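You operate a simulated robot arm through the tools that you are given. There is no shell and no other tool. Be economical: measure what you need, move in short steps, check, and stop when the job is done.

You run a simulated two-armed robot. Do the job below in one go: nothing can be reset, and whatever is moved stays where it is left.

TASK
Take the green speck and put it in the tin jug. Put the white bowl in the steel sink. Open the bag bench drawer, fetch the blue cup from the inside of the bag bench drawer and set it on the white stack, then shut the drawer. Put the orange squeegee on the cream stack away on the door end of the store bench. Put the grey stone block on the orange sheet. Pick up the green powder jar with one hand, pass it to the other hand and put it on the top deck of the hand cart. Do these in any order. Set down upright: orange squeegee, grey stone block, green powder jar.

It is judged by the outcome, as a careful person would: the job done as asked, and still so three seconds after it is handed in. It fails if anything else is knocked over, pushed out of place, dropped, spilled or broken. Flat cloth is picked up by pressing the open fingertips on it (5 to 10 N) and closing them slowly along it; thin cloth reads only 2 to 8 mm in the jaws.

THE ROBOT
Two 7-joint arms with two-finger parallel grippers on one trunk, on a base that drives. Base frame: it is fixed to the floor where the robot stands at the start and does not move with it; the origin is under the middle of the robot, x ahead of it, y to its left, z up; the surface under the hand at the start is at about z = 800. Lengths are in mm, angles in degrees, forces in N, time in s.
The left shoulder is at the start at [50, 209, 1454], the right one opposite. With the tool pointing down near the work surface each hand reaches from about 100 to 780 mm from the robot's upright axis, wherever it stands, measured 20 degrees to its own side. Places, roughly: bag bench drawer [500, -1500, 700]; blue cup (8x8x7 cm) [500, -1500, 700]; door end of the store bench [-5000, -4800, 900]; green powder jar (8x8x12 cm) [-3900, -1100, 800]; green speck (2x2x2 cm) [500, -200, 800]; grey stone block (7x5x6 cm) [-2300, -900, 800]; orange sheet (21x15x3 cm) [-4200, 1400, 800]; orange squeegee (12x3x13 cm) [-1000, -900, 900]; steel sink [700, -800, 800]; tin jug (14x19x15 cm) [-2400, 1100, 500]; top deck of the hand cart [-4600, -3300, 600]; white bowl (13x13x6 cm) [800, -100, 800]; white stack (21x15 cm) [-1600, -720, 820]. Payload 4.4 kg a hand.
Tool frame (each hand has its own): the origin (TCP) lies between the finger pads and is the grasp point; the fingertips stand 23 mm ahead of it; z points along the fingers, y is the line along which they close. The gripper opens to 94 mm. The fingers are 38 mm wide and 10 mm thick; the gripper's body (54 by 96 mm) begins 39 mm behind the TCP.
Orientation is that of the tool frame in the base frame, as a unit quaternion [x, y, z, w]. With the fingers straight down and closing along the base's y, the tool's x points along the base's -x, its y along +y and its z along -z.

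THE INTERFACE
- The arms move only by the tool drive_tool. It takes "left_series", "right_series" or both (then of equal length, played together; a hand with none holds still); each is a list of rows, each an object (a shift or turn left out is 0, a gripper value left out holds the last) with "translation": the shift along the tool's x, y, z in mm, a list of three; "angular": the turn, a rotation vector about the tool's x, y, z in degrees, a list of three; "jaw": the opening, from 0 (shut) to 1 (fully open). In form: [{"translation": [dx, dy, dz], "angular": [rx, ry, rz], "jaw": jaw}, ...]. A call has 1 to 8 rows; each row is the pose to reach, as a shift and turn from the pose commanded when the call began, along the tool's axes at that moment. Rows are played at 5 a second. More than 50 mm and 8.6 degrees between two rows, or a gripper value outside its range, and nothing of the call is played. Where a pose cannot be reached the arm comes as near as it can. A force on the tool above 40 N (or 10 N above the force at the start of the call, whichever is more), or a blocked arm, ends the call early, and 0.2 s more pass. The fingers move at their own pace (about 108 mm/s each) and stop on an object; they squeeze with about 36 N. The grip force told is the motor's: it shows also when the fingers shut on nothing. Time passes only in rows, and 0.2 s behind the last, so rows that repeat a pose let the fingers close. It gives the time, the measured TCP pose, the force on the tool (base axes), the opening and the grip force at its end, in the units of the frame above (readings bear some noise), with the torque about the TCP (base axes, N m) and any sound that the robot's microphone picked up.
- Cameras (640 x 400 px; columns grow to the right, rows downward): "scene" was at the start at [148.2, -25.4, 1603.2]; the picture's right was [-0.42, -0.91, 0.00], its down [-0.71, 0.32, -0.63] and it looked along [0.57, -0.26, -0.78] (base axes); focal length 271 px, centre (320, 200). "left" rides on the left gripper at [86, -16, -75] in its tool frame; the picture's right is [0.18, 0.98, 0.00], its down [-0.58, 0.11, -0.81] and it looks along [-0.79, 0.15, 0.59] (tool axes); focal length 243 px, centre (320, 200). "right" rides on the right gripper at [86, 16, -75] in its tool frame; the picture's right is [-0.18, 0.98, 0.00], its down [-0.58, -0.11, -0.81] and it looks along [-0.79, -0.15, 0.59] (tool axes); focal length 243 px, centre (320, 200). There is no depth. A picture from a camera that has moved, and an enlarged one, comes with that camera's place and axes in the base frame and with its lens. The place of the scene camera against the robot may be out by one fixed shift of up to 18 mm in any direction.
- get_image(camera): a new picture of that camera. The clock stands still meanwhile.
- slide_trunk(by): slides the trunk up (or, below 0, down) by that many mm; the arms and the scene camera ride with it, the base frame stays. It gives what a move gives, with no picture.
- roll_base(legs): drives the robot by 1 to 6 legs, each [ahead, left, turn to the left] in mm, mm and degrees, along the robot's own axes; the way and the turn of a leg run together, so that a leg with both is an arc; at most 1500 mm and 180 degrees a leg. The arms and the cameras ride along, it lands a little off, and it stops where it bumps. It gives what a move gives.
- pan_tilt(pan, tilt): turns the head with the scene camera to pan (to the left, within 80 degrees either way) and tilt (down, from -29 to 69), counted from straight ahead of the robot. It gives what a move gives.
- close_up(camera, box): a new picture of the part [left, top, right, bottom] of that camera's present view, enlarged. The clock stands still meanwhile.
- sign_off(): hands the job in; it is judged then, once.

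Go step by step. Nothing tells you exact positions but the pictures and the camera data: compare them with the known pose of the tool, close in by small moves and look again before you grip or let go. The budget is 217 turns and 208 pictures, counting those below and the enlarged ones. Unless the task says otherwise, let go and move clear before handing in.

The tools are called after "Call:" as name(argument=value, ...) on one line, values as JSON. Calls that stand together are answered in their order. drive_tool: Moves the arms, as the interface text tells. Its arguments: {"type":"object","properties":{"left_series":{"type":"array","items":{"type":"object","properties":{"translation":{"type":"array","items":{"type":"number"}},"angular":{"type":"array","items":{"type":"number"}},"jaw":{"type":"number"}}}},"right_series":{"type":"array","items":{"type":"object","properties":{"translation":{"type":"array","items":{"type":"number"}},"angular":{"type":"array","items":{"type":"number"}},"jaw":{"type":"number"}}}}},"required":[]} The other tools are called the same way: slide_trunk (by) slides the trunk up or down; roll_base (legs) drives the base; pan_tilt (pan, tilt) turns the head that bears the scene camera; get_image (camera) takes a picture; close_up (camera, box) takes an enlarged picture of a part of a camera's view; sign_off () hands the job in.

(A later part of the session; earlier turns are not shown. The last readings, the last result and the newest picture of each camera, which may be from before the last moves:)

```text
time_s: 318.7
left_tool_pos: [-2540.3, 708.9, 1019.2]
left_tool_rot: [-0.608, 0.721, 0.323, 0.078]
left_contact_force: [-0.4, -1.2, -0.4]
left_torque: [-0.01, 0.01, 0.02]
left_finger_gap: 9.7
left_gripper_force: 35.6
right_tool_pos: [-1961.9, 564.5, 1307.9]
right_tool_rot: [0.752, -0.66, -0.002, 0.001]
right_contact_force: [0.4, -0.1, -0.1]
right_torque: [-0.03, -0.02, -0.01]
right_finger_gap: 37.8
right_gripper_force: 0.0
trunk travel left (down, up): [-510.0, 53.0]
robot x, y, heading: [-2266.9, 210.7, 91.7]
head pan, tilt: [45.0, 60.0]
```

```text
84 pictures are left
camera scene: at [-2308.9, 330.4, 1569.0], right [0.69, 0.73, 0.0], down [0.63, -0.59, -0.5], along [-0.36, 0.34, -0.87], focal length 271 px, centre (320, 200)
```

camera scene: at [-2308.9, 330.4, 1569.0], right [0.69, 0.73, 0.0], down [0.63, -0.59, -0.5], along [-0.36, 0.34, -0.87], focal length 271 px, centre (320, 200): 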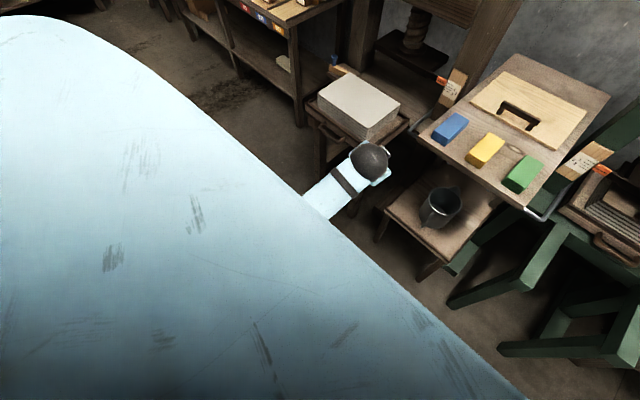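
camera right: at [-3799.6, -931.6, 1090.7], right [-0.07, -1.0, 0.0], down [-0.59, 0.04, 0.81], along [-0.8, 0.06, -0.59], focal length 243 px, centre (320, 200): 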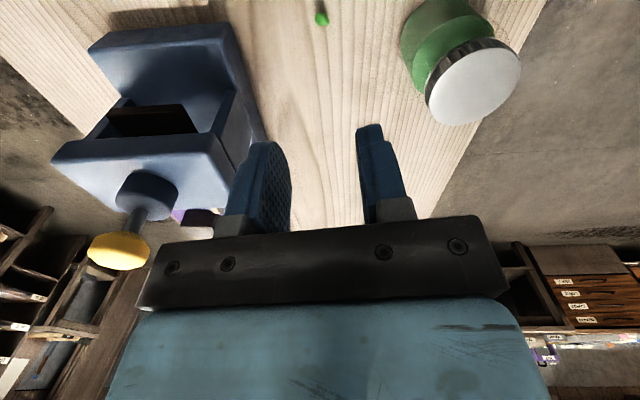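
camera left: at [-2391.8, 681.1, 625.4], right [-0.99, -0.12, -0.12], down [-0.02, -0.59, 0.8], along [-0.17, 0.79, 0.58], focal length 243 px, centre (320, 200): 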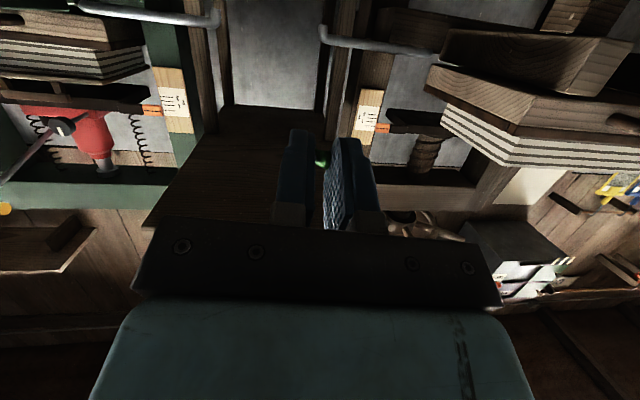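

Free again. I'll straighten the hand to vertical.

Call:
drive_tool(left_series=[{"angular": [4, 6.7, -2.2]}, {"angular": [8, 13.4, -4.4]}, {"angular": [12, 20.1, -6.7]}, {"angular": [16, 26.8, -8.9]}, {"angular": [19.8, 33.5, -11.1]}])

Call:
pan_tilt(pan=10, tilt=50)

Call:
get_image(camera="scene")

```text
time_s: 320.1
left_tool_pos: [-2590.6, 698.2, 1008.1]
left_tool_rot: [0.722, -0.69, -0.028, 0.046]
left_contact_force: [-0.1, -0.5, -0.7]
left_torque: [0.0, -0.01, 0.04]
left_finger_gap: 9.8
left_gripper_force: 36.0
right_tool_pos: [-1961.7, 563.4, 1307.0]
right_tool_rot: [0.752, -0.659, -0.002, 0.001]
right_contact_force: [0.6, -0.4, 0.9]
right_torque: [0.02, 0.03, -0.01]
right_finger_gap: 37.2
right_gripper_force: 0.0
trunk travel left (down, up): [-510.0, 53.0]
robot x, y, heading: [-2270.6, 211.3, 91.7]
head pan, tilt: [45.0, 60.0]
stopped in row 5 (left hand): the arm was blocked; the commanded pose is now the measured one
```

```text
time_s: 321.1
left_tool_pos: [-2590.3, 698.9, 1008.7]
left_tool_rot: [0.722, -0.69, -0.028, 0.047]
left_contact_force: [-0.8, -0.1, 0.5]
left_torque: [0.0, -0.03, -0.01]
left_finger_gap: 9.6
left_gripper_force: 35.6
right_tool_pos: [-1963.2, 564.1, 1307.3]
right_tool_rot: [0.751, -0.66, -0.002, 0.001]
right_contact_force: [0.0, 1.3, 0.2]
right_torque: [0.02, -0.02, 0.01]
right_finger_gap: 37.3
right_gripper_force: 0.1
trunk travel left (down, up): [-510.0, 53.0]
robot x, y, heading: [-2269.6, 207.7, 91.6]
head pan, tilt: [10.0, 50.0]
```

```text
83 pictures are left
camera scene: at [-2276.4, 360.0, 1581.6], right [0.98, 0.21, 0.0], down [0.16, -0.75, -0.64], along [-0.13, 0.63, -0.77], focal length 271 px, centre (320, 200)
```

scene: 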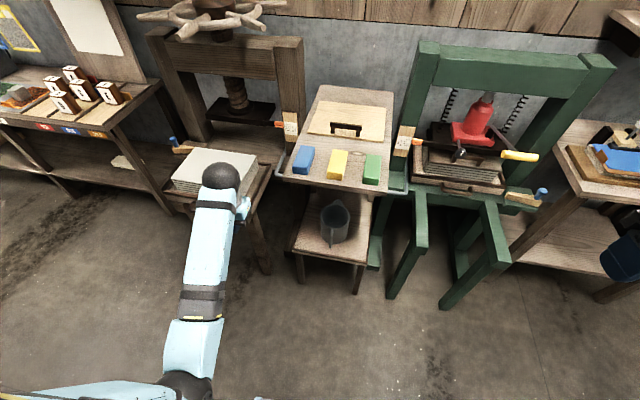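

The hand is vertical again. I'll move it inward and forward toward the jug's line.

Call:
drive_tool(left_series=[{"translation": [-10, -30, 0], "angular": [3, -0.7, 0.4]}, {"translation": [-20, -70, 0], "angular": [6, -1.4, 0.8]}, {"translation": [-35, -110, 10], "angular": [6, -1.4, 0.8]}, {"translation": [-50, -150, 25], "angular": [6, -1.4, 0.8]}, {"translation": [-70, -190, 45], "angular": [6, -1.4, 0.8]}, {"translation": [-90, -220, 70], "angular": [6, -1.4, 0.8]}])

Call:
get_image(camera="scene")

```text
time_s: 322.7
left_tool_pos: [-2455.6, 798.5, 896.6]
left_tool_rot: [0.729, -0.682, -0.035, 0.038]
left_contact_force: [-0.2, -0.7, 0.4]
left_torque: [0.0, 0.01, -0.04]
left_finger_gap: 9.9
left_gripper_force: 36.0
right_tool_pos: [-1960.7, 563.5, 1307.4]
right_tool_rot: [0.753, -0.659, -0.001, 0.001]
right_contact_force: [0.8, -0.3, 0.3]
right_torque: [0.0, -0.01, 0.0]
right_finger_gap: 37.5
right_gripper_force: 0.1
trunk travel left (down, up): [-510.0, 53.0]
robot x, y, heading: [-2270.5, 208.2, 91.8]
head pan, tilt: [10.0, 50.0]
stopped in row 6 (left hand): the arm was blocked; the commanded pose is now the measured one
```

```text
82 pictures are left
camera scene: at [-2276.2, 359.5, 1581.7], right [0.98, 0.2, 0.0], down [0.16, -0.75, -0.64], along [-0.13, 0.63, -0.77], focal length 271 px, centre (320, 200)
```

scene: 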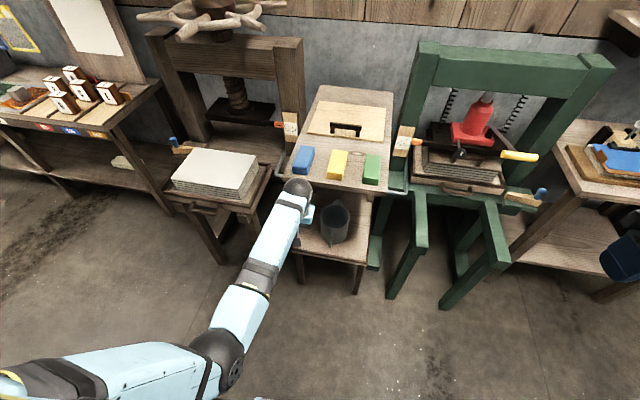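

The wrist seems to be at its flex limit; pitching forward should relieve it. I'll pitch 45° now.

Call:
drive_tool(left_series=[{"angular": [0, -8, 0]}, {"angular": [0, -16, 0]}, {"angular": [0, -24, 0]}, {"angular": [0, -32, 0]}, {"angular": [0, -40, 0]}, {"angular": [0, -46, 0]}])

Call:
get_image(camera="scene")

```text
time_s: 323.8
left_tool_pos: [-2447.6, 877.4, 993.2]
left_tool_rot: [0.678, -0.644, -0.283, -0.215]
left_contact_force: [-0.1, 0.4, -0.5]
left_torque: [-0.02, 0.04, -0.03]
left_finger_gap: 9.8
left_gripper_force: 36.3
right_tool_pos: [-1961.9, 562.7, 1306.7]
right_tool_rot: [0.753, -0.658, -0.001, 0.001]
right_contact_force: [0.0, -0.5, 0.1]
right_torque: [-0.01, 0.03, -0.01]
right_finger_gap: 37.6
right_gripper_force: 0.1
trunk travel left (down, up): [-510.0, 53.0]
robot x, y, heading: [-2268.1, 212.7, 91.8]
head pan, tilt: [10.0, 50.0]
stopped in row 5 (left hand): the arm was blocked; the commanded pose is now the measured one
```

```text
81 pictures are left
camera scene: at [-2276.5, 359.8, 1581.6], right [0.98, 0.2, 0.0], down [0.16, -0.75, -0.64], along [-0.13, 0.63, -0.77], focal length 271 px, centre (320, 200)
```

scene: 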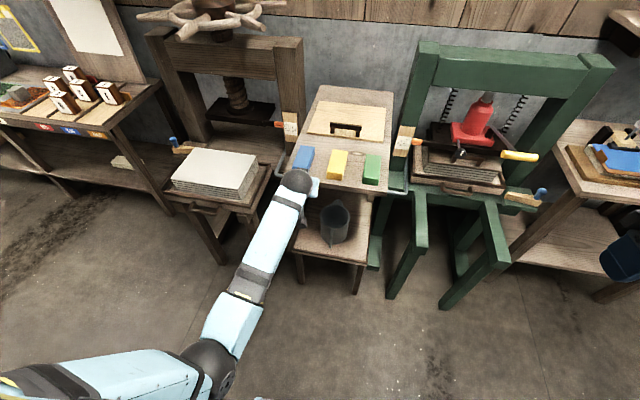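

The elbow is tucked against the robot's torso. I'll swing the hand up, back and outward to bring the elbow out again.

Call:
drive_tool(left_series=[{"translation": [-8, 18, -40]}, {"translation": [-16, 36, -80]}, {"translation": [-24, 54, -120]}, {"translation": [-32, 74, -160]}, {"translation": [-40, 94, -200]}, {"translation": [-47, 112, -240]}, {"translation": [-53, 130, -275]}])

Call:
drive_tool(left_series=[{"translation": [0, 20, 0], "angular": [0, 8, 0]}, {"translation": [0, 40, 0], "angular": [0, 16, 0]}, {"translation": [0, 60, 0], "angular": [0, 24, 0]}, {"translation": [0, 80, 0], "angular": [0, 32, 0]}, {"translation": [0, 100, 0], "angular": [0, 37, 0]}])

Call:
get_image(camera="scene")

```text
time_s: 325.4
left_tool_pos: [-2546.6, 727.5, 1243.4]
left_tool_rot: [0.678, -0.644, -0.283, -0.213]
left_contact_force: [0.5, 0.0, 0.4]
left_torque: [0.03, -0.01, -0.01]
left_finger_gap: 9.7
left_gripper_force: 36.0
right_tool_pos: [-1962.6, 564.4, 1307.2]
right_tool_rot: [0.752, -0.659, 0.0, 0.001]
right_contact_force: [0.1, 0.5, 0.2]
right_torque: [0.02, 0.01, 0.01]
right_finger_gap: 37.6
right_gripper_force: 0.1
trunk travel left (down, up): [-510.0, 53.0]
robot x, y, heading: [-2273.5, 215.0, 91.8]
head pan, tilt: [10.0, 50.0]
```

```text
time_s: 326.1
left_tool_pos: [-2662.1, 725.0, 1235.4]
left_tool_rot: [0.723, -0.649, -0.23, -0.052]
left_contact_force: [0.0, 0.0, -0.3]
left_torque: [-0.02, -0.02, 0.01]
left_finger_gap: 9.3
left_gripper_force: 35.9
left hand out of reach, approached as far as the arm can: row 2, 3
right_tool_pos: [-1963.7, 565.5, 1307.7]
right_tool_rot: [0.752, -0.659, 0.0, 0.001]
right_contact_force: [0.3, -0.6, -0.8]
right_torque: [-0.04, -0.04, 0.02]
right_finger_gap: 37.7
right_gripper_force: 0.0
trunk travel left (down, up): [-510.0, 53.0]
robot x, y, heading: [-2273.7, 209.3, 92.1]
head pan, tilt: [10.0, 50.0]
stopped in row 3 (left hand): the arm was blocked; the commanded pose is now the measured one
```

```text
80 pictures are left
camera scene: at [-2278.5, 361.2, 1581.4], right [0.98, 0.21, 0.0], down [0.16, -0.75, -0.64], along [-0.13, 0.63, -0.77], focal length 271 px, centre (320, 200)
```

scene: 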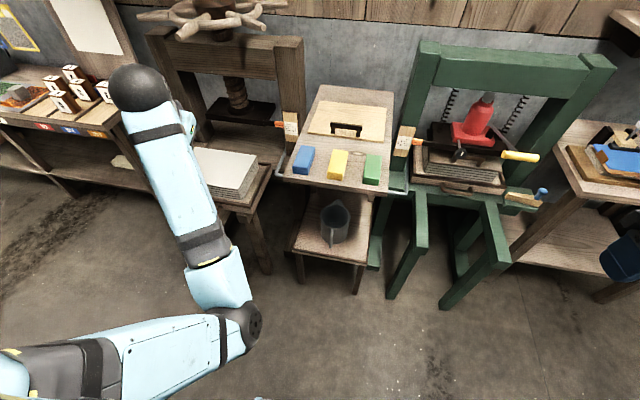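

The elbow has flipped inward. I'll lower the hand out to the left so the elbow drops and swings back outward.

Call:
drive_tool(left_series=[{"translation": [0, 40, 10]}, {"translation": [15, 75, 30]}, {"translation": [45, 95, 60]}, {"translation": [80, 100, 90]}, {"translation": [115, 101, 120]}, {"translation": [150, 101, 150]}, {"translation": [180, 101, 178]}, {"translation": [201, 101, 199]}])

Call:
pan_tilt(pan=30, tilt=55)

Call:
get_image(camera="scene")

```text
time_s: 327.9
left_tool_pos: [-2798.9, 600.8, 1002.0]
left_tool_rot: [0.723, -0.65, -0.23, -0.052]
left_contact_force: [-0.9, -0.8, -0.1]
left_torque: [0.02, 0.0, -0.01]
left_finger_gap: 9.7
left_gripper_force: 35.2
right_tool_pos: [-1963.0, 563.4, 1307.2]
right_tool_rot: [0.752, -0.659, -0.001, 0.001]
right_contact_force: [0.2, 0.1, 1.0]
right_torque: [-0.02, 0.01, -0.01]
right_finger_gap: 37.5
right_gripper_force: 0.1
trunk travel left (down, up): [-510.0, 53.0]
robot x, y, heading: [-2274.2, 210.2, 91.8]
head pan, tilt: [10.0, 50.0]
```

```text
time_s: 328.7
left_tool_pos: [-2798.5, 599.6, 1001.6]
left_tool_rot: [0.723, -0.65, -0.23, -0.053]
left_contact_force: [0.2, 0.0, 0.2]
left_torque: [0.0, 0.01, -0.01]
left_finger_gap: 9.7
left_gripper_force: 36.2
right_tool_pos: [-1961.5, 564.3, 1306.5]
right_tool_rot: [0.752, -0.66, -0.002, 0.001]
right_contact_force: [0.5, 0.4, 0.5]
right_torque: [-0.03, 0.03, -0.02]
right_finger_gap: 37.5
right_gripper_force: 0.0
trunk travel left (down, up): [-510.0, 53.0]
robot x, y, heading: [-2265.5, 211.1, 91.8]
head pan, tilt: [30.0, 55.0]
```

```text
79 pictures are left
camera scene: at [-2298.4, 346.2, 1575.1], right [0.85, 0.53, 0.0], down [0.43, -0.7, -0.57], along [-0.3, 0.49, -0.82], focal length 271 px, centre (320, 200)
```

scene: 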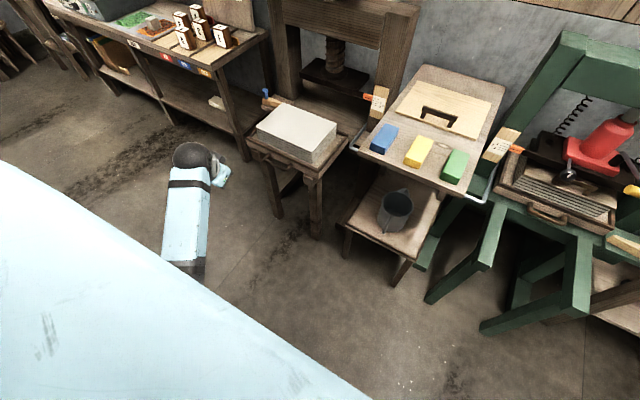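

Call:
drive_tool(left_series=[{"angular": [3.6, 5.8, 1.05]}, {"angular": [7.1, 11.6, 2.1]}, {"angular": [10.7, 17.5, 3.2]}, {"angular": [14.2, 23.3, 4.2]}])

Call:
drive_tool(left_series=[{"translation": [0, 0, -45]}, {"translation": [0, 0, -90]}, {"translation": [0, 0, -135]}, {"translation": [0, 0, -180]}, {"translation": [0, 0, -225]}, {"translation": [-20, -30, -250]}])

Call:
get_image(camera="scene")

```text
time_s: 329.7
left_tool_pos: [-2800.3, 601.5, 1002.1]
left_tool_rot: [0.718, -0.696, 0.002, 0.0]
left_contact_force: [-1.0, 0.0, -1.4]
left_torque: [0.02, 0.03, -0.04]
left_finger_gap: 9.3
left_gripper_force: 35.3
right_tool_pos: [-1962.6, 564.8, 1307.5]
right_tool_rot: [0.752, -0.659, -0.001, 0.001]
right_contact_force: [-0.3, 0.7, 0.2]
right_torque: [-0.01, -0.01, 0.01]
right_finger_gap: 37.4
right_gripper_force: 0.0
trunk travel left (down, up): [-510.0, 53.0]
robot x, y, heading: [-2271.0, 211.4, 91.8]
head pan, tilt: [30.0, 55.0]
```

```text
time_s: 331.1
left_tool_pos: [-2769.3, 623.2, 1253.4]
left_tool_rot: [0.718, -0.696, 0.001, 0.002]
left_contact_force: [0.6, 0.1, 0.0]
left_torque: [0.01, 0.0, 0.02]
left_finger_gap: 9.9
left_gripper_force: 36.0
right_tool_pos: [-1960.5, 567.1, 1306.1]
right_tool_rot: [0.752, -0.659, -0.001, 0.003]
right_contact_force: [0.4, 0.5, 0.3]
right_torque: [-0.01, 0.04, 0.03]
right_finger_gap: 37.7
right_gripper_force: 0.1
trunk travel left (down, up): [-510.0, 53.0]
robot x, y, heading: [-2267.5, 213.3, 91.8]
head pan, tilt: [30.0, 55.0]
```

```text
78 pictures are left
camera scene: at [-2296.8, 348.3, 1574.8], right [0.85, 0.53, 0.0], down [0.43, -0.7, -0.57], along [-0.3, 0.49, -0.82], focal length 271 px, centre (320, 200)
```

scene: 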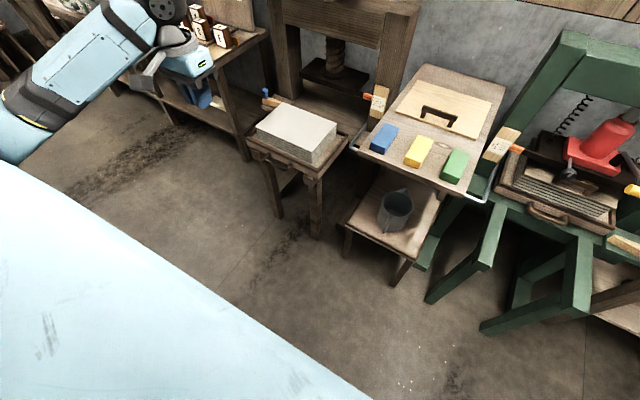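

The elbow is outward again. A vertical hand actually fits under the overhang if kept low (TCP ≈ 630), so I'll extend the hand forward vertically, as with the block.

Call:
drive_tool(left_series=[{"translation": [-18, -40, 15]}, {"translation": [-38, -80, 30]}, {"translation": [-58, -120, 45]}, {"translation": [-80, -158, 60]}, {"translation": [-105, -195, 75]}, {"translation": [-130, -232, 95]}, {"translation": [-155, -268, 115]}, {"translation": [-180, -302, 135]}])

Call:
drive_tool(left_series=[{"translation": [-15, -30, 30]}, {"translation": [-30, -60, 60]}, {"translation": [-50, -85, 95]}])

Call:
slide_trunk(by=-270)

Call:
get_image(camera="scene")

```text
time_s: 332.9
left_tool_pos: [-2472.3, 811.8, 1115.4]
left_tool_rot: [0.718, -0.696, -0.001, 0.001]
left_contact_force: [-0.1, -0.2, -0.3]
left_torque: [0.03, 0.0, -0.01]
left_finger_gap: 9.3
left_gripper_force: 36.7
right_tool_pos: [-1960.6, 565.2, 1307.0]
right_tool_rot: [0.753, -0.658, -0.001, 0.002]
right_contact_force: [0.1, 0.2, -1.1]
right_torque: [-0.02, 0.01, 0.01]
right_finger_gap: 37.8
right_gripper_force: 0.0
trunk travel left (down, up): [-510.0, 53.0]
robot x, y, heading: [-2270.6, 213.9, 91.8]
head pan, tilt: [30.0, 55.0]
```

```text
time_s: 333.7
left_tool_pos: [-2388.1, 864.5, 1021.2]
left_tool_rot: [0.719, -0.695, -0.001, 0.0]
left_contact_force: [0.0, 0.6, -0.6]
left_torque: [-0.03, 0.02, 0.02]
left_finger_gap: 9.6
left_gripper_force: 35.9
right_tool_pos: [-1961.7, 564.9, 1306.0]
right_tool_rot: [0.752, -0.659, -0.002, 0.002]
right_contact_force: [0.4, 1.0, -0.9]
right_torque: [0.01, 0.0, 0.0]
right_finger_gap: 37.4
right_gripper_force: 0.0
trunk travel left (down, up): [-510.0, 53.0]
robot x, y, heading: [-2272.2, 213.1, 91.7]
head pan, tilt: [30.0, 55.0]
```

```text
time_s: 336.5
left_tool_pos: [-2389.5, 864.3, 752.1]
left_tool_rot: [0.718, -0.696, 0.001, 0.001]
left_contact_force: [-0.4, 0.6, -1.2]
left_torque: [0.0, 0.03, 0.02]
left_finger_gap: 9.7
left_gripper_force: 35.3
right_tool_pos: [-1961.2, 564.3, 1037.0]
right_tool_rot: [0.752, -0.66, -0.001, 0.002]
right_contact_force: [-0.3, -0.4, 0.3]
right_torque: [-0.02, 0.0, -0.03]
right_finger_gap: 37.8
right_gripper_force: 0.1
trunk travel left (down, up): [-240.0, 323.0]
robot x, y, heading: [-2271.0, 209.1, 91.9]
head pan, tilt: [30.0, 55.0]
```

```text
77 pictures are left
camera scene: at [-2298.6, 345.9, 1305.1], right [0.85, 0.53, 0.0], down [0.43, -0.7, -0.57], along [-0.3, 0.49, -0.82], focal length 271 px, centre (320, 200)
```

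scene: 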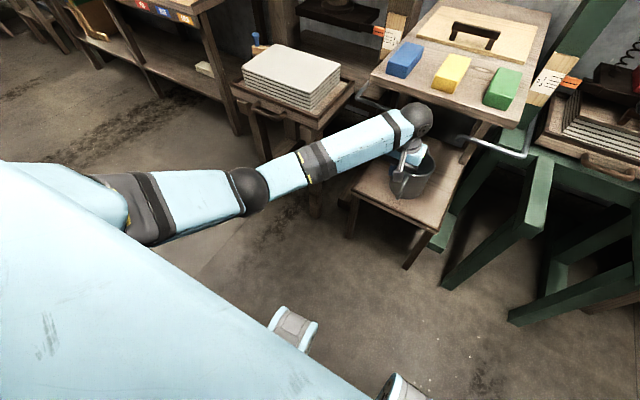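

Good posture: the forearm is low and level. Lowering to entry height.

Call:
drive_tool(left_series=[{"translation": [0, -14, 30]}, {"translation": [0, -27, 60]}])

Call:
slide_trunk(by=-50)

Call:
get_image(camera="left")

Call:
get_image(camera="scene")

```text
time_s: 337.1
left_tool_pos: [-2363.2, 863.7, 689.7]
left_tool_rot: [0.718, -0.696, -0.001, 0.001]
left_contact_force: [-0.3, 0.3, 0.4]
left_torque: [-0.02, -0.02, 0.0]
left_finger_gap: 9.7
left_gripper_force: 36.1
right_tool_pos: [-1962.2, 564.2, 1037.0]
right_tool_rot: [0.752, -0.659, -0.002, 0.002]
right_contact_force: [-0.5, -0.4, -0.4]
right_torque: [0.02, -0.05, -0.01]
right_finger_gap: 37.8
right_gripper_force: 0.1
trunk travel left (down, up): [-240.0, 323.0]
robot x, y, heading: [-2271.2, 212.4, 91.9]
head pan, tilt: [30.0, 55.0]
```

```text
time_s: 338.0
left_tool_pos: [-2362.7, 863.9, 641.6]
left_tool_rot: [0.718, -0.696, 0.0, 0.0]
left_contact_force: [-0.1, -0.4, 0.2]
left_torque: [-0.04, 0.01, 0.0]
left_finger_gap: 9.3
left_gripper_force: 36.1
right_tool_pos: [-1962.1, 563.8, 986.8]
right_tool_rot: [0.752, -0.66, -0.002, 0.001]
right_contact_force: [0.4, -0.4, 0.4]
right_torque: [-0.01, -0.02, 0.0]
right_finger_gap: 37.6
right_gripper_force: 0.1
trunk travel left (down, up): [-190.0, 373.0]
robot x, y, heading: [-2267.4, 208.5, 91.8]
head pan, tilt: [30.0, 55.0]
```

```text
76 pictures are left
camera left: at [-2343.7, 776.6, 716.6], right [-0.98, -0.22, 0.0], down [-0.13, 0.58, 0.81], along [-0.17, 0.79, -0.59], focal length 243 px, centre (320, 200)
```

left: 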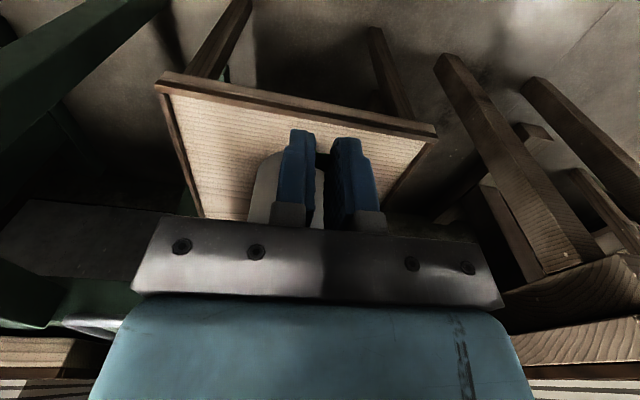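

```text
75 pictures are left
camera scene: at [-2298.6, 345.8, 1255.1], right [0.85, 0.53, 0.0], down [0.43, -0.7, -0.57], along [-0.3, 0.49, -0.82], focal length 271 px, centre (320, 200)
```

scene: 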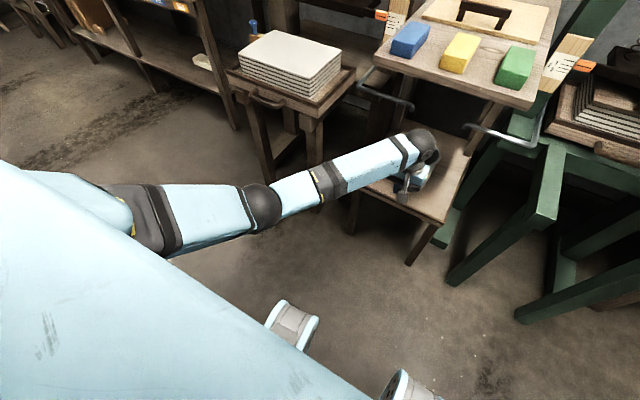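

Clear path. Driving forward in two stages.

Call:
roll_base(legs=[[130, -5, 0]])

Call:
get_image(camera="left")

Call:
get_image(camera="scene")

```text
time_s: 339.3
left_tool_pos: [-2359.8, 996.0, 641.8]
left_tool_rot: [0.717, -0.697, 0.001, 0.001]
left_contact_force: [-0.2, 0.3, -0.7]
left_torque: [-0.01, -0.02, 0.02]
left_finger_gap: 9.3
left_gripper_force: 36.6
right_tool_pos: [-1960.0, 696.4, 986.4]
right_tool_rot: [0.752, -0.659, -0.001, 0.002]
right_contact_force: [-0.7, -0.3, 0.0]
right_torque: [-0.03, 0.0, 0.01]
right_finger_gap: 37.5
right_gripper_force: 0.1
trunk travel left (down, up): [-190.0, 373.0]
robot x, y, heading: [-2270.7, 341.4, 91.4]
head pan, tilt: [30.0, 55.0]
```

```text
74 pictures are left
camera left: at [-2342.0, 908.7, 715.8], right [-0.98, -0.21, 0.0], down [-0.13, 0.58, 0.81], along [-0.17, 0.79, -0.59], focal length 243 px, centre (320, 200)
```

left: 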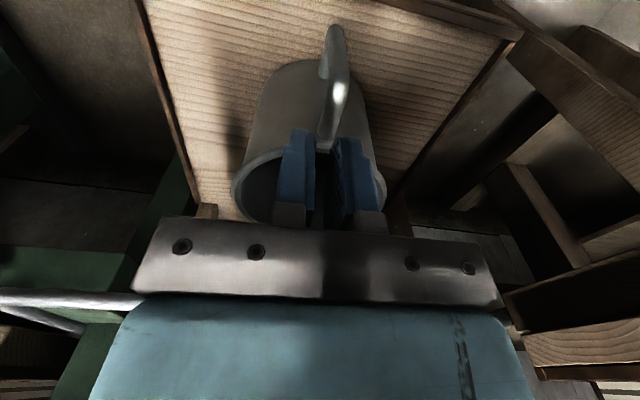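

```text
73 pictures are left
camera scene: at [-2297.5, 478.6, 1254.9], right [0.85, 0.53, 0.0], down [0.43, -0.7, -0.57], along [-0.3, 0.49, -0.82], focal length 271 px, centre (320, 200)
```

scene: 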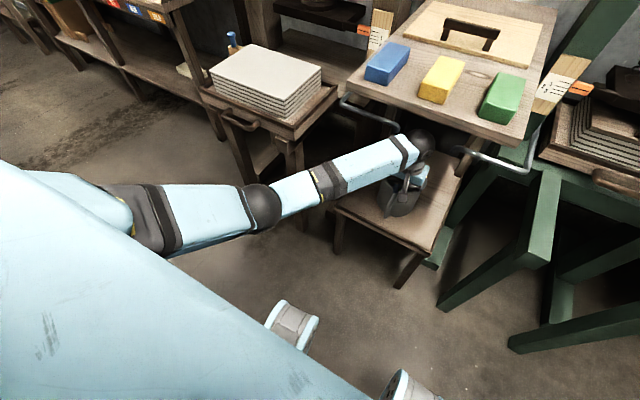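

The near rim is at y≈1033 and the jug's centre at about [-2370, 1092]. Driving the last 85 mm.

Call:
roll_base(legs=[[84, 6, 0]])

Call:
get_image(camera="left")

```text
time_s: 340.3
left_tool_pos: [-2368.6, 1079.4, 640.7]
left_tool_rot: [0.718, -0.697, 0.001, 0.001]
left_contact_force: [0.1, 1.2, -0.6]
left_torque: [0.01, 0.01, -0.05]
left_finger_gap: 9.7
left_gripper_force: 35.7
right_tool_pos: [-1968.5, 777.5, 987.0]
right_tool_rot: [0.751, -0.66, 0.0, 0.002]
right_contact_force: [-0.6, -0.1, -0.4]
right_torque: [-0.03, 0.01, 0.01]
right_finger_gap: 37.7
right_gripper_force: 0.1
trunk travel left (down, up): [-190.0, 373.0]
robot x, y, heading: [-2275.2, 426.4, 91.7]
head pan, tilt: [30.0, 55.0]
```

```text
72 pictures are left
camera left: at [-2349.9, 991.2, 715.8], right [-0.98, -0.21, 0.0], down [-0.13, 0.58, 0.81], along [-0.17, 0.79, -0.59], focal length 243 px, centre (320, 200)
```

left: 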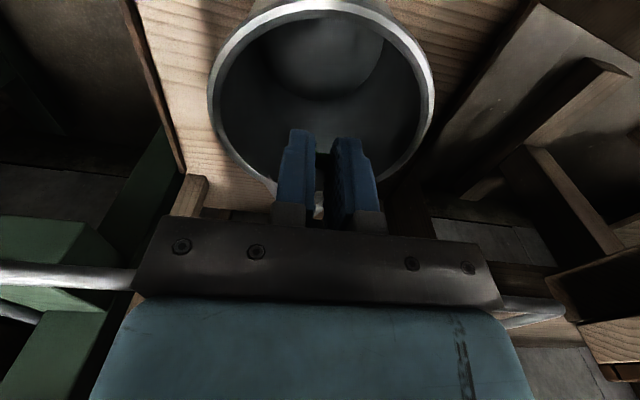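

The fingertips are over the jug's mouth. Releasing.

Call:
drive_tool(left_series=[{"translation": [0, 0, 8]}, {"translation": [0, 0, 8], "jaw": 0.3}, {"translation": [0, 0, 8], "jaw": 0.5}, {"translation": [0, 0, 8], "jaw": 0.5}])

Call:
get_image(camera="left")

```text
time_s: 341.3
left_tool_pos: [-2367.3, 1077.9, 633.8]
left_tool_rot: [0.717, -0.697, 0.0, -0.001]
left_contact_force: [0.1, -0.5, 0.9]
left_torque: [0.02, 0.01, -0.02]
left_finger_gap: 47.1
left_gripper_force: 0.1
right_tool_pos: [-1969.0, 777.0, 987.2]
right_tool_rot: [0.752, -0.66, -0.001, 0.001]
right_contact_force: [0.1, -0.6, -0.1]
right_torque: [-0.03, -0.01, 0.01]
right_finger_gap: 37.4
right_gripper_force: 0.0
trunk travel left (down, up): [-190.0, 373.0]
robot x, y, heading: [-2276.7, 425.5, 91.5]
head pan, tilt: [30.0, 55.0]
```

```text
71 pictures are left
camera left: at [-2349.3, 990.7, 708.5], right [-0.98, -0.21, 0.0], down [-0.13, 0.58, 0.81], along [-0.17, 0.79, -0.59], focal length 243 px, centre (320, 200)
```

left: 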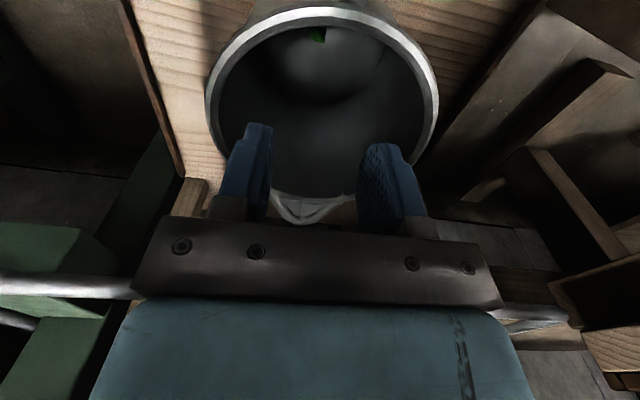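

The speck is in the jug. I'll back out, raise up and head to the orange squeegee.

Call:
roll_base(legs=[[-480, 0, 0]])

Call:
slide_trunk(by=280)

Call:
drive_tool(left_series=[{"translation": [0, 0, -45]}, {"translation": [0, 0, -90]}, {"translation": [0, 0, -135]}, {"translation": [0, 0, -180]}, {"translation": [0, 0, -210]}])

Call:
roll_base(legs=[[0, 0, -180], [0, 1190, 0]])

Call:
pan_tilt(pan=10, tilt=45)

Call:
get_image(camera="scene")

```text
time_s: 344.2
left_tool_pos: [-2354.2, 596.1, 634.1]
left_tool_rot: [0.717, -0.697, 0.0, 0.0]
left_contact_force: [0.2, -0.3, -0.5]
left_torque: [0.01, -0.01, -0.01]
left_finger_gap: 46.7
left_gripper_force: 0.2
right_tool_pos: [-1955.0, 295.9, 987.8]
right_tool_rot: [0.752, -0.66, -0.002, 0.001]
right_contact_force: [-1.0, -0.6, 0.9]
right_torque: [0.03, -0.01, 0.0]
right_finger_gap: 37.8
right_gripper_force: 0.1
trunk travel left (down, up): [-190.0, 373.0]
robot x, y, heading: [-2265.1, -56.4, 91.7]
head pan, tilt: [30.0, 55.0]
```

```text
time_s: 347.0
left_tool_pos: [-2353.5, 596.2, 913.9]
left_tool_rot: [0.717, -0.697, -0.001, 0.0]
left_contact_force: [0.0, 0.5, -0.2]
left_torque: [0.01, 0.02, 0.02]
left_finger_gap: 46.8
left_gripper_force: 0.0
right_tool_pos: [-1954.6, 294.9, 1266.6]
right_tool_rot: [0.751, -0.66, -0.001, 0.001]
right_contact_force: [0.9, 0.3, -0.4]
right_torque: [0.01, 0.0, 0.01]
right_finger_gap: 37.6
right_gripper_force: 0.1
trunk travel left (down, up): [-470.0, 93.0]
robot x, y, heading: [-2259.7, -62.1, 91.6]
head pan, tilt: [30.0, 55.0]
```

```text
time_s: 348.2
left_tool_pos: [-2354.6, 594.5, 1124.2]
left_tool_rot: [0.718, -0.696, 0.001, 0.0]
left_contact_force: [-0.2, 0.1, 0.9]
left_torque: [-0.01, 0.0, -0.01]
left_finger_gap: 47.0
left_gripper_force: 0.0
right_tool_pos: [-1955.6, 293.9, 1267.8]
right_tool_rot: [0.751, -0.66, -0.001, 0.001]
right_contact_force: [0.2, -0.3, 0.1]
right_torque: [0.01, 0.0, -0.01]
right_finger_gap: 38.0
right_gripper_force: 0.0
trunk travel left (down, up): [-470.0, 93.0]
robot x, y, heading: [-2264.4, -54.5, 91.8]
head pan, tilt: [30.0, 55.0]
```

```text
time_s: 362.6
left_tool_pos: [-1400.9, -712.7, 1125.4]
left_tool_rot: [0.713, 0.701, -0.005, -0.003]
left_contact_force: [-22.8, -7.0, -0.6]
left_torque: [-0.1, 0.31, 0.11]
left_finger_gap: 36.4
left_gripper_force: 0.1
right_tool_pos: [-1781.1, -399.7, 1267.0]
right_tool_rot: [0.673, 0.74, 0.002, 0.001]
right_contact_force: [1.0, 0.2, 0.0]
right_torque: [-0.01, 0.03, -0.01]
right_finger_gap: 37.5
right_gripper_force: 0.0
trunk travel left (down, up): [-470.0, 93.0]
robot x, y, heading: [-1457.9, -55.7, -90.4]
head pan, tilt: [30.0, 55.0]
stopped in leg 2: the force on the tool passed its limit at 48 N (the readings are from after the stop); the commanded pose is now the measured one
```

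```text
time_s: 363.4
left_tool_pos: [-1400.1, -712.3, 1124.5]
left_tool_rot: [0.712, 0.703, -0.003, -0.002]
left_contact_force: [-25.2, -5.6, -0.2]
left_torque: [-0.06, 0.29, 0.16]
left_finger_gap: 35.9
left_gripper_force: 0.0
right_tool_pos: [-1783.4, -400.1, 1266.0]
right_tool_rot: [0.671, 0.741, 0.004, 0.001]
right_contact_force: [0.5, 0.8, -0.7]
right_torque: [0.03, 0.02, 0.02]
right_finger_gap: 37.8
right_gripper_force: 0.0
trunk travel left (down, up): [-470.0, 93.0]
robot x, y, heading: [-1463.7, -54.7, -90.2]
head pan, tilt: [10.0, 45.0]
```

```text
70 pictures are left
camera scene: at [-1438.7, -200.1, 1548.4], right [-0.99, -0.17, 0.0], down [-0.12, 0.7, -0.71], along [0.12, -0.7, -0.71], focal length 271 px, centre (320, 200)
```

scene: 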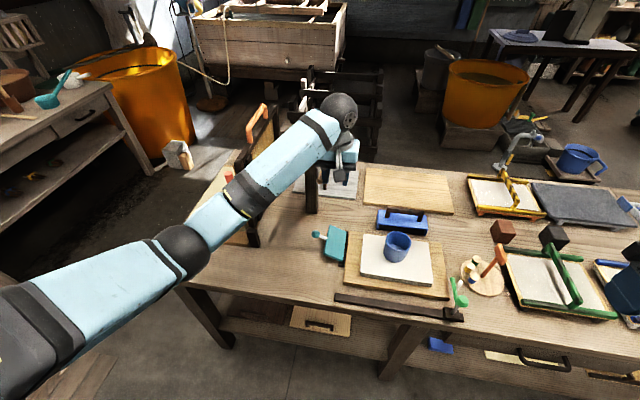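

The left hand bumped the upright hinged frame (its post is taller than I judged). I'll back away at once and check it.

Call:
roll_base(legs=[[0, -120, 0]])

Call:
drive_tool(left_series=[{"translation": [45, 0, -20]}, {"translation": [90, 0, -40]}, {"translation": [135, 0, -60]}, {"translation": [180, 0, -90]}, {"translation": [220, 0, -115]}, {"translation": [260, 0, -140]}])

Call:
get_image(camera="scene")

```text
time_s: 365.1
left_tool_pos: [-1514.5, -711.9, 1125.6]
left_tool_rot: [0.711, 0.703, -0.004, -0.004]
left_contact_force: [-0.1, -0.1, 0.2]
left_torque: [0.05, 0.02, -0.02]
left_finger_gap: 46.7
left_gripper_force: 0.0
right_tool_pos: [-1896.7, -399.6, 1266.5]
right_tool_rot: [0.672, 0.741, 0.002, 0.002]
right_contact_force: [0.5, -0.5, -0.8]
right_torque: [0.02, 0.01, 0.0]
right_finger_gap: 37.8
right_gripper_force: 0.0
trunk travel left (down, up): [-470.0, 93.0]
robot x, y, heading: [-1578.0, -56.6, -90.1]
head pan, tilt: [10.0, 45.0]
```

```text
refused: row 4 steps farther than a row can; nothing moved
```

```text
69 pictures are left
camera scene: at [-1552.0, -199.0, 1548.5], right [-0.99, -0.17, 0.0], down [-0.12, 0.7, -0.71], along [0.12, -0.7, -0.71], focal length 271 px, centre (320, 200)
```

scene: 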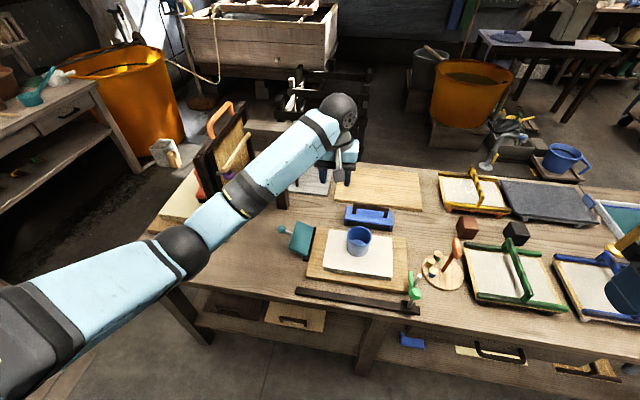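

The cup is fine. I'll raise and retract the hand, then check the frame from the side.

Call:
drive_tool(left_series=[{"translation": [35, 0, -25]}, {"translation": [70, 0, -50]}, {"translation": [105, 0, -75]}, {"translation": [140, 0, -100]}, {"translation": [175, 0, -120]}, {"translation": [210, 0, -140]}])

Call:
roll_base(legs=[[0, 330, 0]])

Call:
get_image(camera="scene")

```text
time_s: 366.5
left_tool_pos: [-1507.9, -498.2, 1265.2]
left_tool_rot: [0.711, 0.703, -0.005, -0.002]
left_contact_force: [0.4, 0.0, -0.1]
left_torque: [0.01, -0.03, -0.03]
left_finger_gap: 47.2
left_gripper_force: 0.0
right_tool_pos: [-1899.4, -399.8, 1266.2]
right_tool_rot: [0.672, 0.741, 0.001, 0.001]
right_contact_force: [-0.9, -0.7, 0.2]
right_torque: [0.0, 0.02, 0.01]
right_finger_gap: 37.5
right_gripper_force: 0.0
trunk travel left (down, up): [-470.0, 93.0]
robot x, y, heading: [-1580.2, -60.9, -90.1]
head pan, tilt: [10.0, 45.0]
```

```text
time_s: 370.0
left_tool_pos: [-1172.6, -501.1, 1263.2]
left_tool_rot: [0.709, 0.705, -0.003, -0.003]
left_contact_force: [0.1, -0.3, 0.1]
left_torque: [-0.01, -0.02, 0.01]
left_finger_gap: 47.1
left_gripper_force: 0.1
right_tool_pos: [-1563.9, -400.6, 1267.4]
right_tool_rot: [0.67, 0.743, 0.002, 0.001]
right_contact_force: [-0.4, 0.3, -0.6]
right_torque: [-0.03, 0.02, -0.04]
right_finger_gap: 37.4
right_gripper_force: 0.1
trunk travel left (down, up): [-470.0, 93.0]
robot x, y, heading: [-1244.4, -51.7, -89.9]
head pan, tilt: [10.0, 45.0]
```

```text
68 pictures are left
camera scene: at [-1219.6, -198.6, 1548.5], right [-0.98, -0.18, 0.0], down [-0.12, 0.7, -0.71], along [0.13, -0.7, -0.71], focal length 271 px, centre (320, 200)
```

scene: 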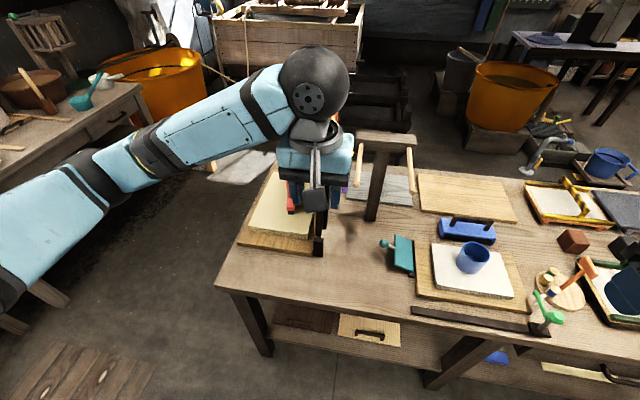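

The post still stands with its bar in place. Let me see the squeegee from the hand camera.

Call:
get_image(camera="left")

Call:
close_up(camera="scene", box=[220, 120, 440, 280])

```text
67 pictures are left
camera left: at [-1188.4, -415.0, 1338.8], right [0.98, 0.18, -0.01], down [0.11, -0.58, 0.81], along [0.14, -0.79, -0.59], focal length 243 px, centre (320, 200)
```

left: 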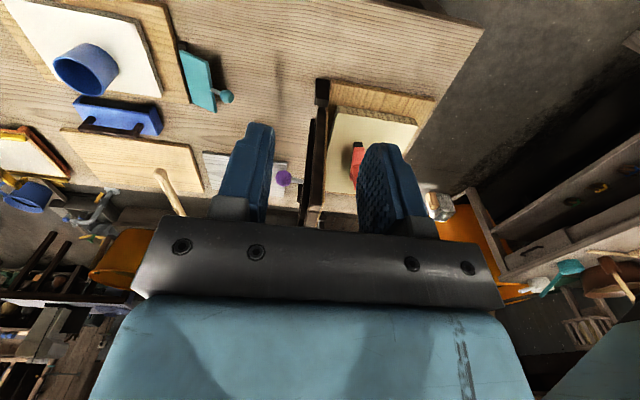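

```text
2.50 times, centred on (330, 200) of scene
camera zoom: at [-1219.6, -198.6, 1548.5], right [-0.98, -0.18, 0.0], down [-0.12, 0.7, -0.71], along [0.13, -0.7, -0.71], focal length 677 px, centre (295, 200)
```

zoom: 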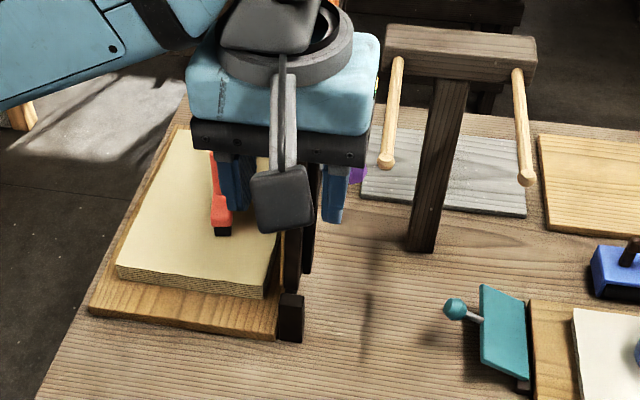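

The squeegee is around [-1010, -830], with the hinged lid beside it at x≈-1110. I'll shift left so I get a clear look.

Call:
roll_base(legs=[[0, 330, 0]])

Call:
pan_tilt(pan=-5, tilt=45)

Call:
get_image(camera="scene")

Call:
get_image(camera="left")

```text
time_s: 373.4
left_tool_pos: [-842.0, -499.9, 1264.4]
left_tool_rot: [0.709, 0.705, -0.005, -0.002]
left_contact_force: [0.9, 0.6, 0.2]
left_torque: [-0.01, 0.0, -0.02]
left_finger_gap: 46.7
left_gripper_force: 0.0
right_tool_pos: [-1231.9, -400.5, 1267.1]
right_tool_rot: [0.669, 0.743, 0.001, 0.002]
right_contact_force: [0.1, 1.0, -0.2]
right_torque: [0.0, 0.01, 0.05]
right_finger_gap: 37.5
right_gripper_force: 0.0
trunk travel left (down, up): [-470.0, 93.0]
robot x, y, heading: [-910.4, -59.0, -89.7]
head pan, tilt: [10.0, 45.0]
```

```text
time_s: 374.2
left_tool_pos: [-840.8, -498.3, 1263.4]
left_tool_rot: [0.708, 0.706, -0.006, -0.002]
left_contact_force: [0.3, 0.1, -0.3]
left_torque: [-0.03, -0.01, 0.01]
left_finger_gap: 46.8
left_gripper_force: 0.2
right_tool_pos: [-1231.1, -399.2, 1266.9]
right_tool_rot: [0.669, 0.743, 0.001, 0.001]
right_contact_force: [-0.1, -0.6, -1.0]
right_torque: [-0.02, -0.05, 0.0]
right_finger_gap: 37.6
right_gripper_force: 0.0
trunk travel left (down, up): [-470.0, 93.0]
robot x, y, heading: [-913.2, -58.6, -89.6]
head pan, tilt: [-5.0, 45.0]
```

```text
65 pictures are left
camera scene: at [-907.5, -198.5, 1548.5], right [-1.0, 0.08, 0.0], down [0.06, 0.7, -0.71], along [-0.06, -0.7, -0.71], focal length 271 px, centre (320, 200)
```

scene: 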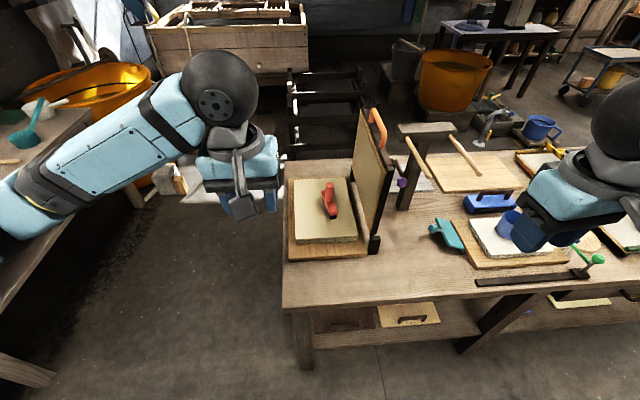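

```text
64 pictures are left
camera left: at [-855.1, -413.8, 1338.8], right [0.98, 0.18, -0.01], down [0.11, -0.58, 0.81], along [0.14, -0.79, -0.59], focal length 243 px, centre (320, 200)
```

left: 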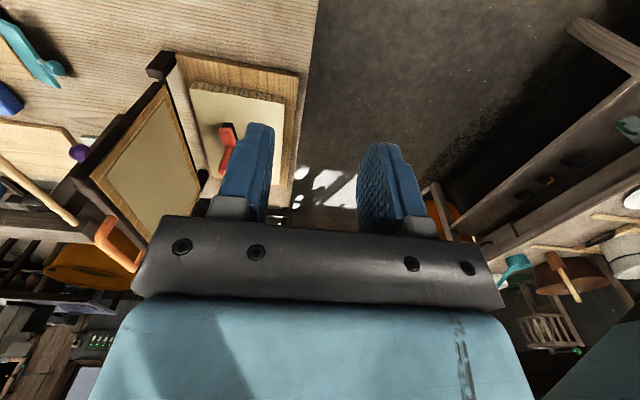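

Call:
close_up(camera="scene", box=[280, 100, 420, 270])

Call:
close_up(camera="left", box=[150, 40, 310, 200])

```text
2.35 times, centred on (350, 185) of scene
camera zoom: at [-907.5, -198.5, 1548.5], right [-1.0, 0.08, 0.0], down [0.06, 0.7, -0.71], along [-0.06, -0.7, -0.71], focal length 637 px, centre (249, 235)
```

zoom: 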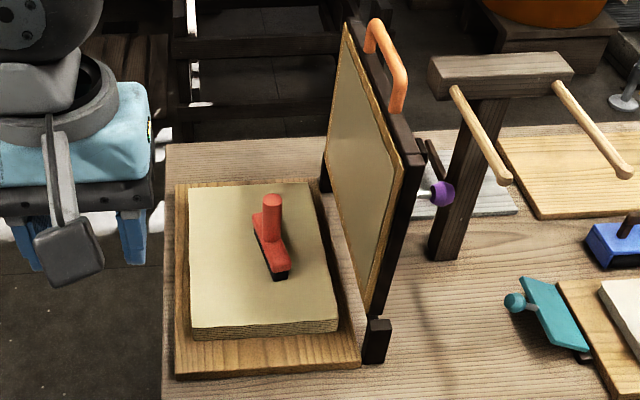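

```text
2.50 times, centred on (230, 120) of left
camera zoom: at [-855.1, -413.8, 1338.8], right [0.98, 0.18, -0.01], down [0.11, -0.58, 0.81], along [0.14, -0.79, -0.59], focal length 606 px, centre (545, 400)
```

zoom: 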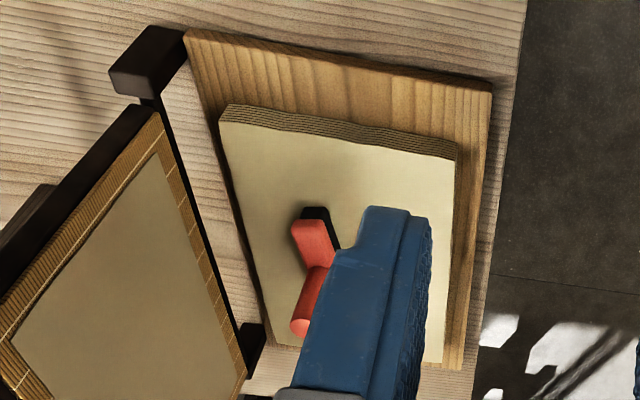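

The squeegee's upright post is at about [-996, -838], top near z 965. I'll drive so the left hand lines up, then extend over it.

Call:
roll_base(legs=[[0, -160, 0], [150, 0, 0]])

Call:
drive_tool(left_series=[{"translation": [-35, 0, 20]}, {"translation": [-70, 0, 40]}, {"translation": [-105, 0, 60]}, {"translation": [-140, 0, 85]}, {"translation": [-175, 2, 110]}])

Call:
get_image(camera="left")

Call:
get_image(camera="scene")

```text
time_s: 377.2
left_tool_pos: [-1000.0, -645.7, 1264.9]
left_tool_rot: [0.71, 0.704, -0.006, -0.001]
left_contact_force: [0.7, 0.0, -0.2]
left_torque: [0.01, 0.01, 0.05]
left_finger_gap: 47.1
left_gripper_force: 0.0
right_tool_pos: [-1389.7, -545.3, 1267.7]
right_tool_rot: [0.67, 0.742, 0.0, 0.002]
right_contact_force: [-0.3, -0.1, 0.0]
right_torque: [0.01, 0.0, 0.0]
right_finger_gap: 37.4
right_gripper_force: 0.0
trunk travel left (down, up): [-470.0, 93.0]
robot x, y, heading: [-1071.4, -201.0, -90.0]
head pan, tilt: [-5.0, 45.0]
```

```text
time_s: 378.4
left_tool_pos: [-1001.2, -824.7, 1153.5]
left_tool_rot: [0.71, 0.704, -0.004, -0.004]
left_contact_force: [-0.7, 0.0, 0.2]
left_torque: [0.03, 0.04, 0.02]
left_finger_gap: 47.0
left_gripper_force: 0.1
right_tool_pos: [-1390.2, -548.7, 1267.5]
right_tool_rot: [0.67, 0.742, 0.002, 0.001]
right_contact_force: [-0.4, -0.6, 0.6]
right_torque: [0.02, -0.02, 0.02]
right_finger_gap: 37.6
right_gripper_force: 0.1
trunk travel left (down, up): [-470.0, 93.0]
robot x, y, heading: [-1071.4, -205.5, -89.8]
head pan, tilt: [-5.0, 45.0]
```

```text
61 pictures are left
camera left: at [-1016.4, -738.6, 1228.4], right [0.98, 0.17, -0.01], down [0.11, -0.58, 0.81], along [0.14, -0.79, -0.59], focal length 243 px, centre (320, 200)
```

left: 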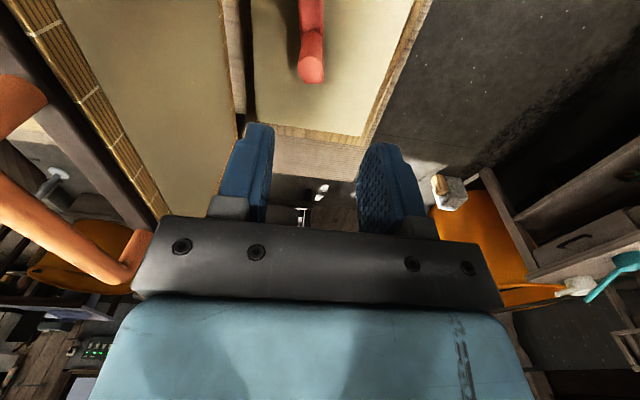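

```text
60 pictures are left
camera scene: at [-1066.7, -347.8, 1548.4], right [-1.0, 0.09, 0.0], down [0.06, 0.71, -0.71], along [-0.06, -0.7, -0.71], focal length 271 px, centre (320, 200)
```

scene: 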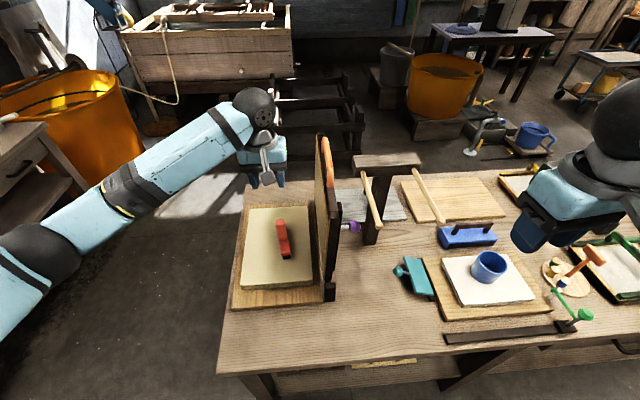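

The post is at about [-1002, -866], top near z 943. The lid leaves roughly 75 mm on one side, so I'll descend carefully and recheck.

Call:
drive_tool(left_series=[{"translation": [-20, 0, 40]}, {"translation": [-41, 0, 80]}, {"translation": [-41, 0, 120]}, {"translation": [-41, 0, 150]}])

Call:
get_image(camera="left")

```text
time_s: 379.4
left_tool_pos: [-1001.4, -863.3, 1004.7]
left_tool_rot: [0.71, 0.704, -0.004, -0.004]
left_contact_force: [-0.4, 0.3, 0.3]
left_torque: [-0.02, -0.03, 0.01]
left_finger_gap: 47.0
left_gripper_force: 0.1
right_tool_pos: [-1389.2, -547.1, 1266.8]
right_tool_rot: [0.67, 0.742, 0.003, 0.001]
right_contact_force: [-0.6, 0.5, -0.2]
right_torque: [0.0, 0.03, 0.0]
right_finger_gap: 37.7
right_gripper_force: 0.0
trunk travel left (down, up): [-470.0, 93.0]
robot x, y, heading: [-1070.7, -203.9, -90.1]
head pan, tilt: [-5.0, 45.0]
```

```text
59 pictures are left
camera left: at [-1016.6, -777.9, 1078.9], right [0.98, 0.17, -0.01], down [0.11, -0.58, 0.81], along [0.14, -0.8, -0.59], focal length 243 px, centre (320, 200)
```

left: 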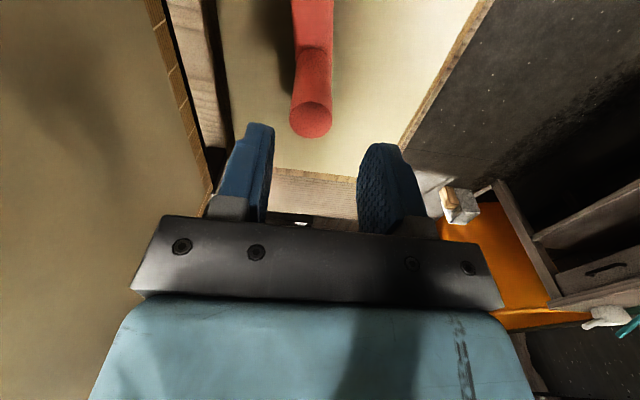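

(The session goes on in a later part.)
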